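You operate a simulated robot arm through the tools that you are given. There is no shell and no other tool. Be economical: measure what you need, move in short steps, check, and stop when the job is done.

Carry out the task below with a simulated robot arm. There is one attempt and no reset: what you move stays moved.

TASK
Count the bowls on the counter by the fridge, then put as many of the carrot pieces from the counter by the fridge on the trivet.

It is judged by the outcome, as a careful person would: the job done as asked, and still so three seconds after it is handed in. It fails if anything else is knocked over, pushed out of place, dropped, spilled or broken.

THE ROBOT
A 7-joint arm with a two-finger parallel gripper, fixed in place. Base frame: the origin is at the foot of the arm, x ahead of it, y to its left, z up; the work surface is at about z = 90. Lengths are in cm, angles in rad, forces in N, time in s.
With the tool pointing down near the work surface it reaches from about 24 to 68 cm from the base axis. Its first joint turns from -1.152 to 1.152 rad. Payload 2.4 kg.
Tool frame: the origin (TCP) lies between the finger pads and is the grasp point; the fingertips stand 3 cm ahead of it; z points along the fingers, y is the line along which they close. The gripper opens to 9.4 cm. The fingers are 2.8 cm wide and 1 cm thick; the gripper's body (5 by 9.6 cm) begins 5.5 cm behind the TCP.
Orientation is that of the tool frame in the base frame, as [roll, pitch, yaw] about the fixed x, y, z axes, in that order (R = Rz(yaw) Ry(pitch) Rx(roll)). With the fingers straight down and closing along the base's y, the tool's x points along the base's -x, its y along +y and its z along -z.

THE INTERFACE
- The arm moves only by the tool move_arm. Its argument "plan" is one flat list of numbers, 7 for each row, row after row: the turn, a rotation vector about the base's x, y, z in rad, then the shift along the base's x, y, z in cm, then the closure in counts, from 0 (fully open) to 255 (shut). In form: [rx, ry, rz, x, y, z, claw, rx, ry, rz, x, y, z, claw, ...]. A call has 1 to 10 rows; each row is the pose to reach, as a shift and turn from the pose commanded when the call began. A row lasts 0.2 s, in which the tool goes at most 5 cm and 0.15 rad; a call with a longer step from one row to the next is refused whole, and so is a gripper value outside its range. A pose out of reach is approached as far as the arm can. The call stops where the force on the tool passes 40 N (or 10 N more than at its start, if that is more) or the arm is blocked; 0.2 s more then pass. The fingers move at their own pace (about 15.3 cm/s each) and stop on an object; they squeeze with about 31 N. The grip force told is the motor's: it shows also when the fingers shut on nothing. Time passes only in rows, and 0.2 s behind the last, so rows that repeat a pose let the fingers close. It gives the time, the measured TCP pose, the force on the tool (base axes), the opening and the grip force at its end, in the units of the frame above (readings bear some noise), and new pictures: "show" is both (left out), scene, wrist or none.
- Cameras (640 x 400 px; columns grow to the right, rows downward): "scene" is fixed at [4.89, 47.84, 145.17]; the picture's right is [-0.67, -0.74, 0.00], its down [-0.39, 0.35, -0.85] and it looks along [0.63, -0.57, -0.52] (base axes); focal length 350 px, centre (320, 200). "wrist" rides on the gripper at [-3.7, 0, -5.8] in the tool frame; the picture's right is [0.00, -1.00, 0.00], its down [0.97, 0.00, -0.24] and it looks along [0.24, 0.00, 0.97] (tool axes); focal length 218 px, centre (320, 200).
- locate(camera, pixels): for up to 12 pixels [column, row] of the newest picture of that camera ("zoom" is the newest enlarged one), the place [x, y, z] in the base frame of the surface seen there, good to about 0.2 cm. No time passes.
- close_up(camera, box): a new picture of the part [left, top, right, bottom] of that camera's present view, enlarged. No time passes.
- sign_off(): hands the job in; it is judged then, once.

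Work in short steps. Measure before you move; look again where a grasp or a placing could have gone wrong, and mend it. You have 60 turns and 120 pictures in all, the two below and enlarged ones among them. Open the gripper and draw the arm clear of the work before you hand the job in, unless the task says otherwise; then end with one line.

The tools are called after ">>>" as a command line: name --argument value ..., lists and objects as JSON in quotes. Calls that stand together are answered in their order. move_arm: Moves the arm, as the interface text tells. Its arguments: {"type":"object","properties":{"plan":{"type":"array","items":{"type":"number"}},"show":{"type":"string","enum":["both","scene","wrist","none"]}},"required":["plan"]} The other tools are called the same way: locate (camera, pixels) gives the place of the surface under pixels of a picture; close_up (camera, box) takes an enlarged picture of a part of a camera's view; sign_off () hands the job in.

At the start:

```text
time_s: 0.0
tcp_pos: [41.81, 16.5, 110.87]
ee_rot: [3.141, 0.003, -3.141]
contact_force: [-0.7, -0.2, 0.2]
opening: 9.4
grip_force: 0.1
```

scene: 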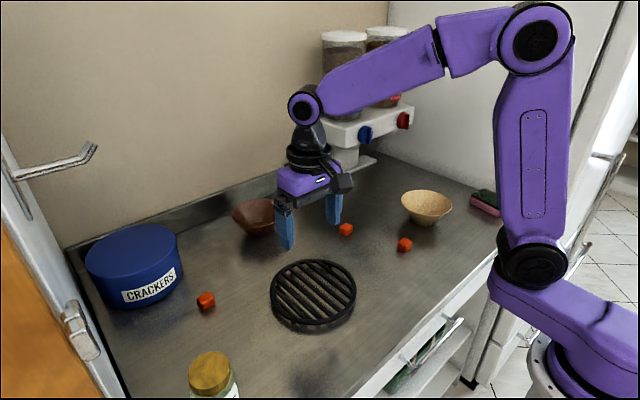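
wrist: 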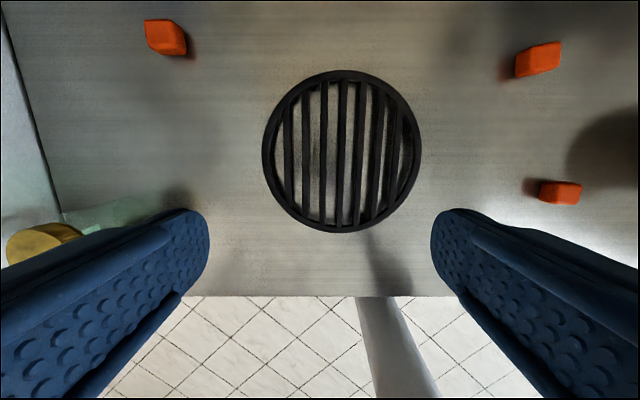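

I see two candidate bowls at about (254,216) and (427,207), and carrot pieces at (206,300), (346,229) and (404,245). I'll enlarge the scene to check for hidden ones and measure positions.

>>> close_up --camera "scene" --box '[220, 120, 520, 308]'

>>> close_up --camera "scene" --box '[60, 200, 380, 400]'

>>> locate --camera "scene" --pixels '[[206, 297], [346, 228], [404, 243], [313, 290], [272, 291], [355, 293], [315, 262], [312, 325], [427, 205], [254, 214], [210, 365], [420, 240]]'

>>> locate --camera "wrist" --pixels '[[164, 36], [540, 57], [560, 192], [342, 150], [342, 75], [342, 228], [267, 150], [418, 150], [332, 150], [230, 150]]'

```text
2.13 times, centred on (370, 214) of scene
```

zoom: 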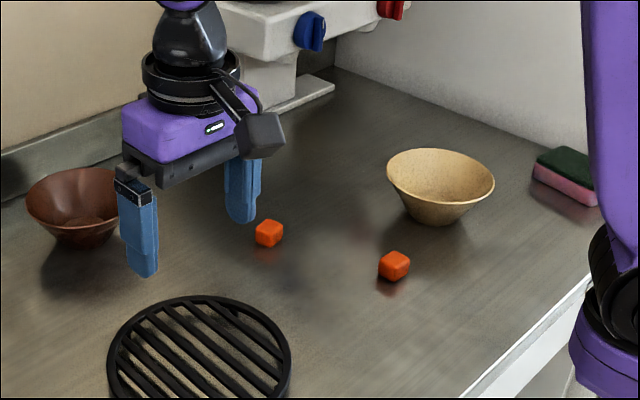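

```text
2.00 times, centred on (220, 300) of scene
```

zoom: 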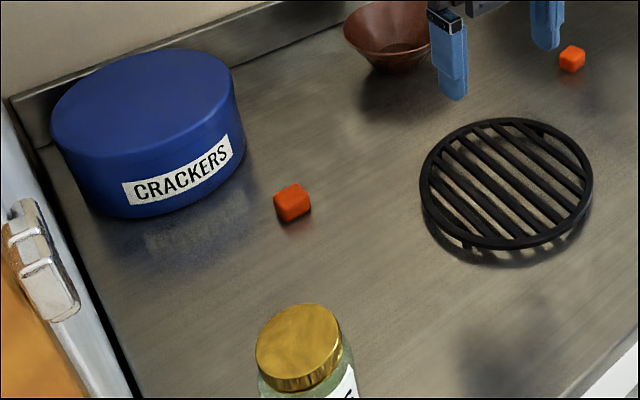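

```text
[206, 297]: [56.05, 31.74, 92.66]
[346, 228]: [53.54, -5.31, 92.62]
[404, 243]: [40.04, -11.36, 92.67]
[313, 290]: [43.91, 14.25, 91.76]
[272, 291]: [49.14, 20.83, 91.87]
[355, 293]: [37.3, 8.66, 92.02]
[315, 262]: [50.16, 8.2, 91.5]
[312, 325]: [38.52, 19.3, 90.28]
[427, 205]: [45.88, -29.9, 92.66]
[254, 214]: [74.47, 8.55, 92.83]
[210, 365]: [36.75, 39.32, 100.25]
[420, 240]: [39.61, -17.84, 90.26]
```

```text
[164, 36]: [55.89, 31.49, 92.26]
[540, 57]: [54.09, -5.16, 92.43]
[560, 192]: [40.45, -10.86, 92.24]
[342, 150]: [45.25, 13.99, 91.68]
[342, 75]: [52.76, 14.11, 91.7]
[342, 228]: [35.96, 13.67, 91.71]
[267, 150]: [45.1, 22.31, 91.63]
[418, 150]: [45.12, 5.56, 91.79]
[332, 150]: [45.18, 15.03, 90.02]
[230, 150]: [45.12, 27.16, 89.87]
```

Two bowls are visible so far. I'll move over the far carrot piece at about (54,-5.2), staying high, to see how it lies and look for hidden bowls.

>>> move_arm --plan '[0, 0, 0, 2.4, -4.3, 0, 0, 0, 0, 0, 4.8, -8.6, 0, 0, 0, 0, 0, 7.2, -12.9, 0, 0, 0, 0, 0, 9.6, -17.2, 0, 0, 0, 0, 0, 12, -21.6, 0, 0, 0, 0, 0, 12, -21.6, 0, 0]'

```text
refused: row 5 steps farther than a row can; nothing moved
```

Row 5 was slightly too long, so I'll use even steps.

>>> move_arm --plan '[0, 0, 0, 2, -3.6, 0, 0, 0, 0, 0, 4, -7.2, 0, 0, 0, 0, 0, 6, -10.8, 0, 0, 0, 0, 0, 8, -14.4, 0, 0, 0, 0, 0, 10, -18, 0, 0, 0, 0, 0, 12, -21.6, 0, 0, 0, 0, 0, 12, -21.6, 0, 0]'

```text
time_s: 1.6
tcp_pos: [53.76, -5.19, 110.72]
ee_rot: [-3.141, 0.0, -3.141]
contact_force: [0.1, 0.0, 0.3]
opening: 9.41
grip_force: 0.1
```

scene: 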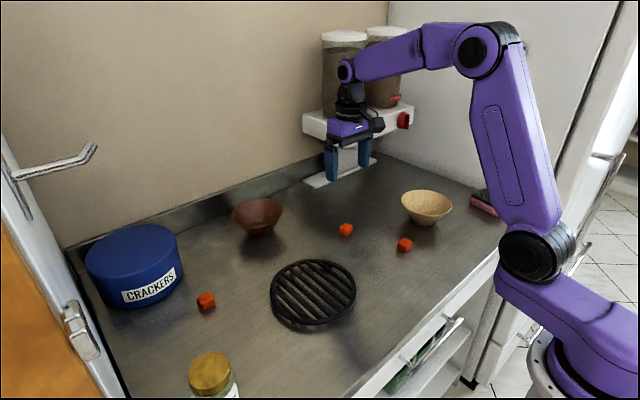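
wrist: 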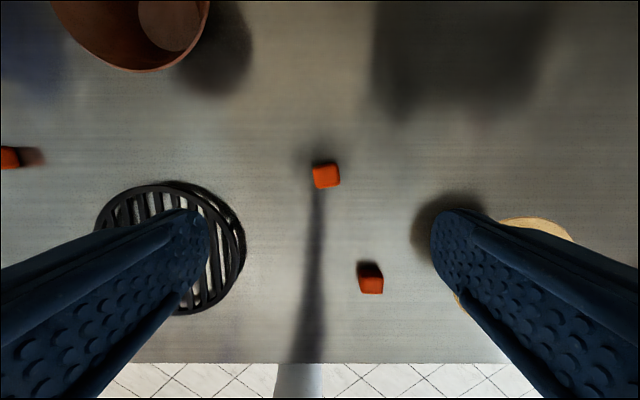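

Still just two bowls, so two carrot pieces are needed. The piece at wrist (326,175) is nearly square to the tool; I'll measure its outline.

>>> close_up --camera "wrist" --box '[286, 145, 414, 305]'

>>> locate --camera "wrist" --pixels '[[326, 177], [315, 178], [338, 176], [327, 168], [327, 185], [371, 284], [361, 285], [381, 285], [326, 205]]'

```text
2.50 times, centred on (350, 225) of wrist
```

zoom: 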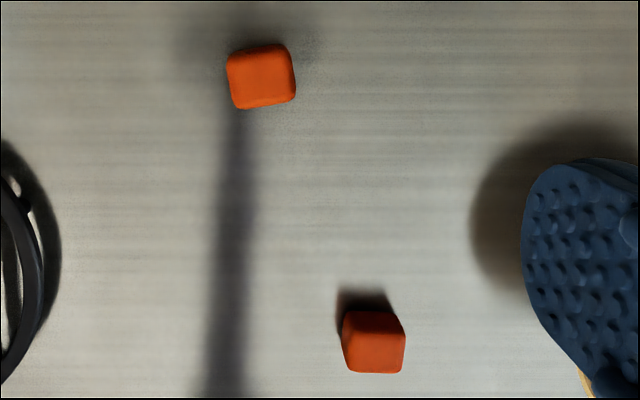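

```text
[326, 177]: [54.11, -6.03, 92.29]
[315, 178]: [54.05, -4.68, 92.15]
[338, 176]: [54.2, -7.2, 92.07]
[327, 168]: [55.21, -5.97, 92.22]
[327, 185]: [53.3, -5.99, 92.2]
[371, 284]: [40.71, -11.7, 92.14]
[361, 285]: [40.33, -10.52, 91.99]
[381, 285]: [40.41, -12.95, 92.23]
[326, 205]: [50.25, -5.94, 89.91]
```

The piece's centre is about (54.2,-5.95), top 92.3, about 2.4 cm wide, turned ~0.13 rad. I descend, aligned, to TCP z≈93.4 and close.

>>> move_arm --plan '[0, 0, 0.07, 0.2, -0.4, -4.5, 0, 0, 0, 0.13, 0.4, -0.75, -9, 0, 0, 0, 0.13, 0.4, -0.75, -13, 0, 0, 0, 0.13, 0.4, -0.75, -16, 0, 0, 0, 0.13, 0.4, -0.75, -17.3, 0, 0, 0, 0.13, 0.4, -0.75, -17.3, 0, 0, 0, 0.13, 0.4, -0.75, -17.3, 255, 0, 0, 0.13, 0.4, -0.75, -17.3, 255, 0, 0, 0.13, 0.4, -0.75, -17.3, 255]'

```text
time_s: 3.6
tcp_pos: [54.11, -5.99, 93.31]
ee_rot: [-3.141, 0.004, -3.011]
contact_force: [-0.9, 0.5, 0.1]
opening: 2.84
grip_force: 30.9
```

scene: 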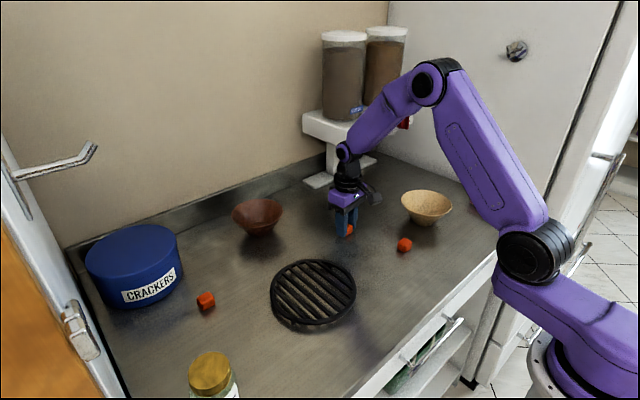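
wrist: 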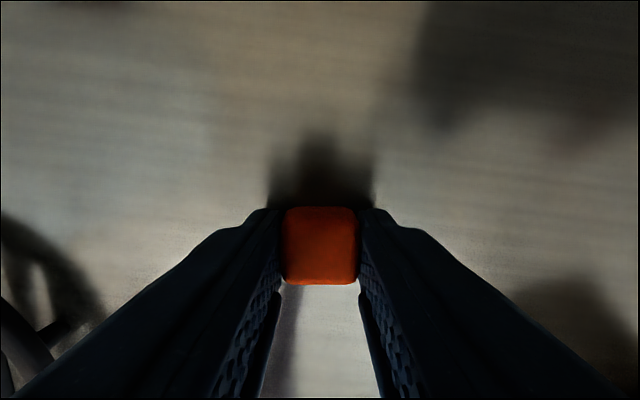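

The piece is held (opening 2.84). I lift it and carry it to above the trivet's far-left part, (47,16.9), undoing the turn.

>>> move_arm --plan '[0, 0, 0, 0, 0, 4, 255, 0, 0, 0, 0, 0, 8, 255, 0, 0, -0.05, -1.3, 4, 8, 255, 0, 0, -0.1, -2.6, 8, 8, 255, 0, 0, -0.13, -3.9, 12, 8, 255, 0, 0, -0.13, -5.2, 16, 8, 255, 0, 0, -0.13, -6.3, 20, 8, 255, 0, 0, -0.13, -7.1, 22.9, 8, 255, 0, 0, -0.13, -7.1, 22.9, 8, 255]'

```text
time_s: 5.6
tcp_pos: [47.19, 16.89, 101.49]
ee_rot: [3.141, 0.001, -3.14]
contact_force: [-0.2, 0.6, -0.6]
opening: 2.85
grip_force: 30.6
```

scene: 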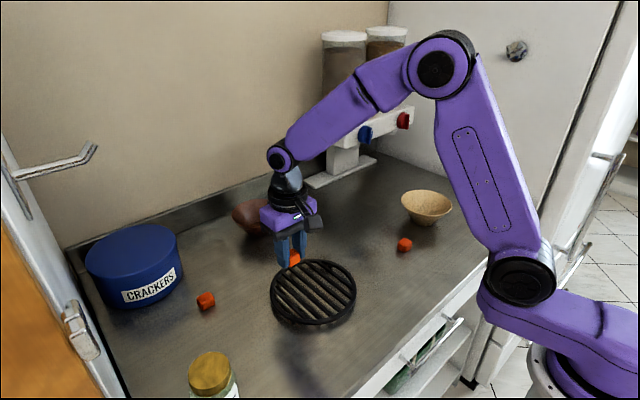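
wrist: 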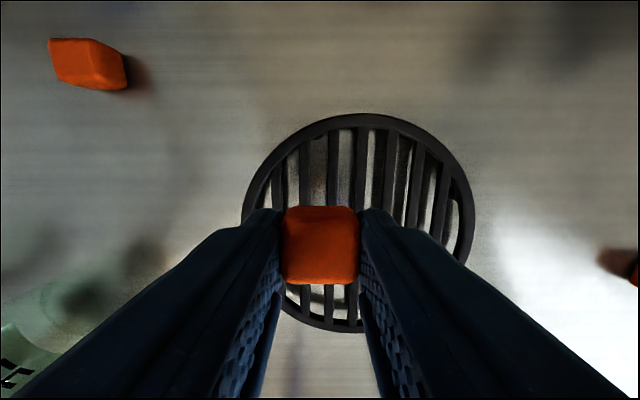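

Piece sits over the trivet at wrist (320,245). I lower to z≈95.2, open part-way, and rise.

>>> move_arm --plan '[0, 0, 0, 0, 0, -3.5, 255, 0, 0, 0, 0, 0, -5.5, 255, 0, 0, 0, 0, 0, -6.3, 255, 0, 0, 0, 0, 0, -6.3, 255, 0, 0, 0, 0, 0, -6.3, 110, 0, 0, 0, 0, 0, -6.3, 110, 0, 0, 0, 0, 0, -3.5, 110, 0, 0, 0, 0, 0, 1, 110, 0, 0, 0, 0, 0, 5, 0, 0, 0, 0, 0, 0, 9, 0]'

```text
time_s: 7.8
tcp_pos: [47.06, 16.98, 110.57]
ee_rot: [-3.14, 0.002, -3.14]
contact_force: [0.2, 0.3, 0.1]
opening: 9.4
grip_force: 0.0
```

scene: 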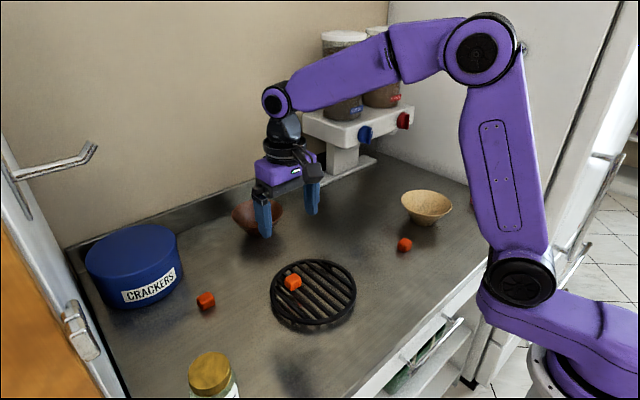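
wrist: 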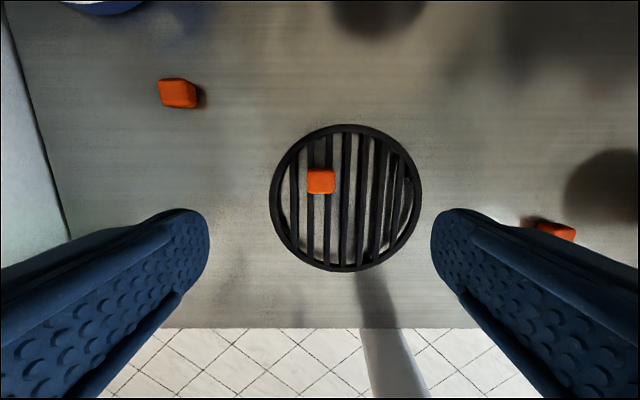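

The first piece rests on the trivet. Next I go over the piece near (40.6,-11.7) and look.

>>> move_arm --plan '[0, 0, 0, -0.9, -4.1, 0, 0, 0, 0, 0, -1.8, -8.2, 0, 0, 0, 0, 0, -2.7, -12.3, 0, 0, 0, 0, 0, -3.6, -16.4, 0, 0, 0, 0, 0, -4.5, -20.5, 0, 0, 0, 0, 0, -5.4, -24.6, 0, 0, 0, 0, 0, -6.5, -28.6, -2, 0, 0, 0, 0, -6.5, -28.6, -4, 0, 0, 0, 0, -6.5, -28.6, -4, 0]' --show "wrist"

>>> close_up --camera "wrist" --box '[240, 120, 400, 220]'

>>> locate --camera "zoom" --pixels '[[320, 200], [320, 260], [290, 260], [350, 260], [320, 300]]'

```text
time_s: 9.8
tcp_pos: [40.71, -11.62, 106.58]
ee_rot: [3.14, 0.002, -3.141]
contact_force: [1.0, -0.5, -0.1]
opening: 9.4
grip_force: 0.0
```

wrist: 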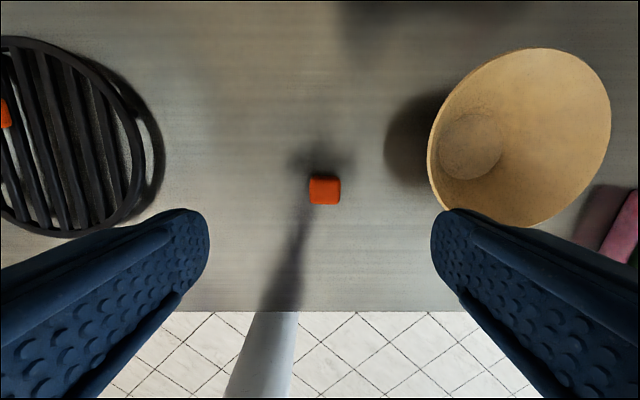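

```text
4.00 times, centred on (320, 170) of wrist
```

zoom: 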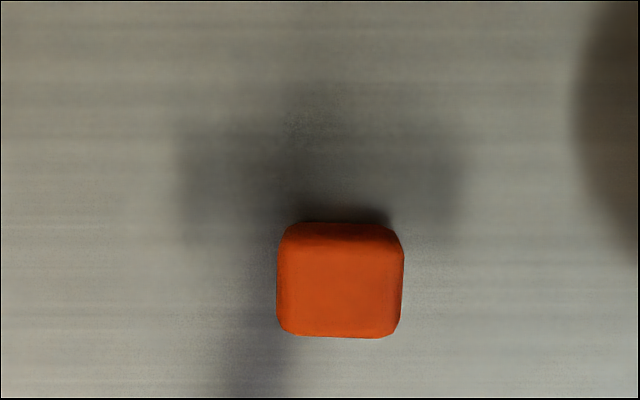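

```text
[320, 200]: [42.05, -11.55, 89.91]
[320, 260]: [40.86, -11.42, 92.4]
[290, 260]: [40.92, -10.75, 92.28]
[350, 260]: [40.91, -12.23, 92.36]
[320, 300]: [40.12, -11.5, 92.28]
```

The second piece is square to the tool, centre about (40.45,-11.95), and the bowl rim is well clear. I descend and grasp.

>>> move_arm --plan '[0, 0, -0.02, -0.25, -0.33, -4.5, 0, 0, 0, -0.02, -0.25, -0.33, -9, 0, 0, 0, -0.02, -0.25, -0.33, -12, 0, 0, 0, -0.02, -0.25, -0.33, -13.2, 0, 0, 0, -0.02, -0.25, -0.33, -13.2, 0, 0, 0, -0.02, -0.25, -0.33, -13.2, 255, 0, 0, -0.02, -0.25, -0.33, -13.2, 255, 0, 0, -0.02, -0.25, -0.33, -13.2, 255]' --show "wrist"

```text
time_s: 11.6
tcp_pos: [40.33, -12.08, 93.32]
ee_rot: [3.14, 0.002, 3.123]
contact_force: [0.2, -0.4, 0.6]
opening: 2.86
grip_force: 31.2
```

wrist: 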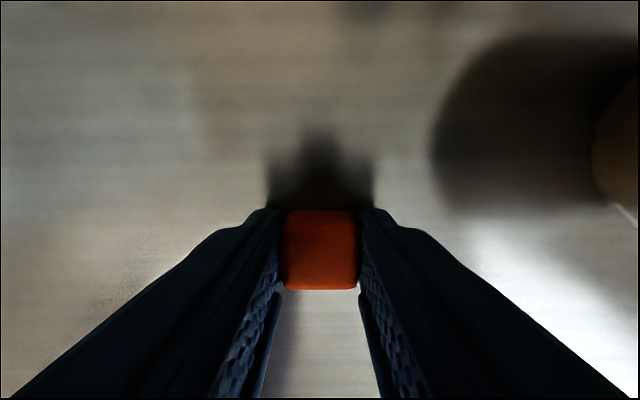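

Held. I lift and carry it to above the trivet's near-right part, (42,11).

>>> move_arm --plan '[0, 0, 0, 0, 0, 4, 255, 0, 0, 0.02, 0, 0, 8, 255, 0, 0, 0.02, 0.3, 4, 8, 255, 0, 0, 0.02, 0.6, 8, 8, 255, 0, 0, 0.02, 0.9, 12, 8, 255, 0, 0, 0.02, 1.2, 16, 8, 255, 0, 0, 0.02, 1.4, 20, 8, 255, 0, 0, 0.02, 1.6, 23, 8, 255, 0, 0, 0.02, 1.6, 23, 8, 255]'

```text
time_s: 13.6
tcp_pos: [42.25, 10.98, 101.25]
ee_rot: [-3.141, 0.0, 3.141]
contact_force: [-0.4, 0.1, 0.2]
opening: 2.86
grip_force: 31.0
```

scene: 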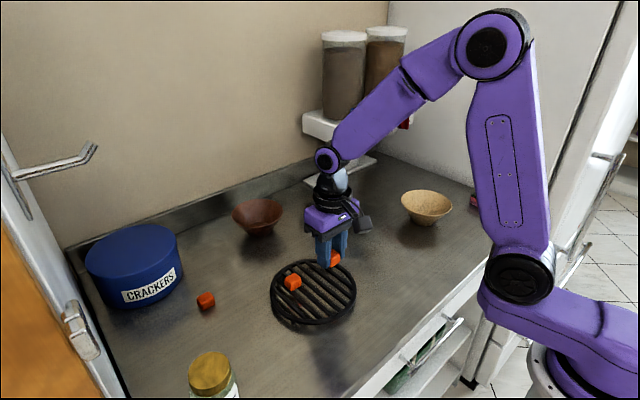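
wrist: 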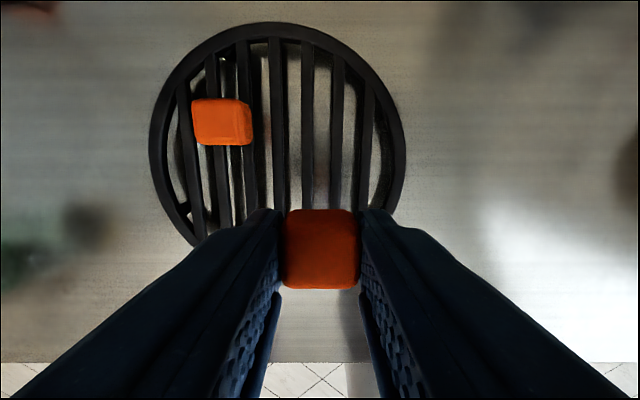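

The spot is inside the trivet and clear of the first piece. I lower, open part-way, and rise.

>>> move_arm --plan '[0, 0, 0, 0, 0, -3.5, 255, 0, 0, 0, 0, 0, -5.3, 255, 0, 0, 0, 0, 0, -6.1, 255, 0, 0, 0, 0, 0, -6.1, 255, 0, 0, 0, 0, 0, -6.1, 110, 0, 0, 0, 0, 0, -6.1, 110, 0, 0, 0, 0, 0, -3.5, 110, 0, 0, 0, 0, 0, 1, 110, 0, 0, 0, 0, 0, 5, 0, 0, 0, 0, 0, 0, 9, 0]'

```text
time_s: 15.8
tcp_pos: [42.02, 10.99, 110.17]
ee_rot: [3.141, 0.0, 3.14]
contact_force: [0.3, 0.2, -0.6]
opening: 9.38
grip_force: 0.1
```

scene: 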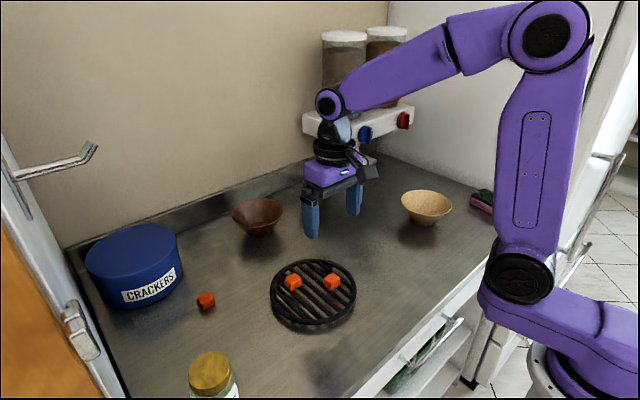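
wrist: 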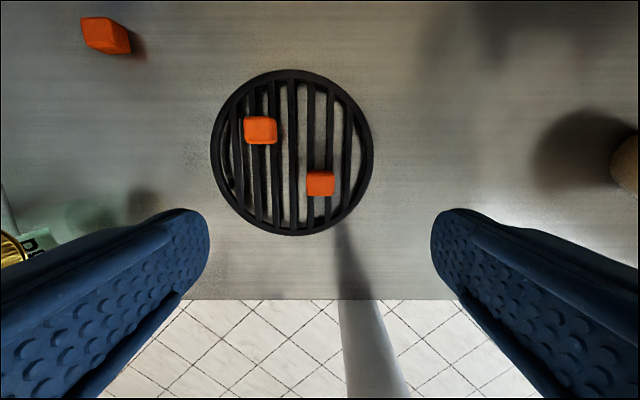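

Both pieces rest on the trivet, at scene (293,282) and (332,281), and nothing else has moved. I draw the arm up and aside.

>>> move_arm --plan '[0, 0, 0, 0, -3, 3, 0, 0, 0, 0, 0, -7, 5, 0, 0, 0, 0, 0, -11, 6, 0, 0, 0, 0, 0, -15, 6, 0, 0, 0, 0, 0, -15, 6, 0]' --show "scene"

```text
time_s: 17.0
tcp_pos: [41.98, -4.02, 116.46]
ee_rot: [3.139, 0.001, -3.139]
contact_force: [-0.3, 1.1, 0.5]
opening: 9.4
grip_force: 0.0
```

scene: 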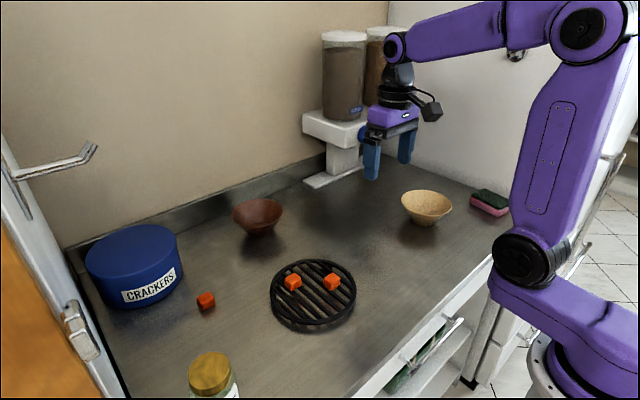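

The final view shows two bowls, two pieces on the trivet, and the arm clear, so I hand it in.

>>> sign_off

```text
The job is handed in.
```

I counted two bowls on the counter by the fridge, so I put two carrot pieces on the trivet; the third piece stays on the counter and nothing else was moved.
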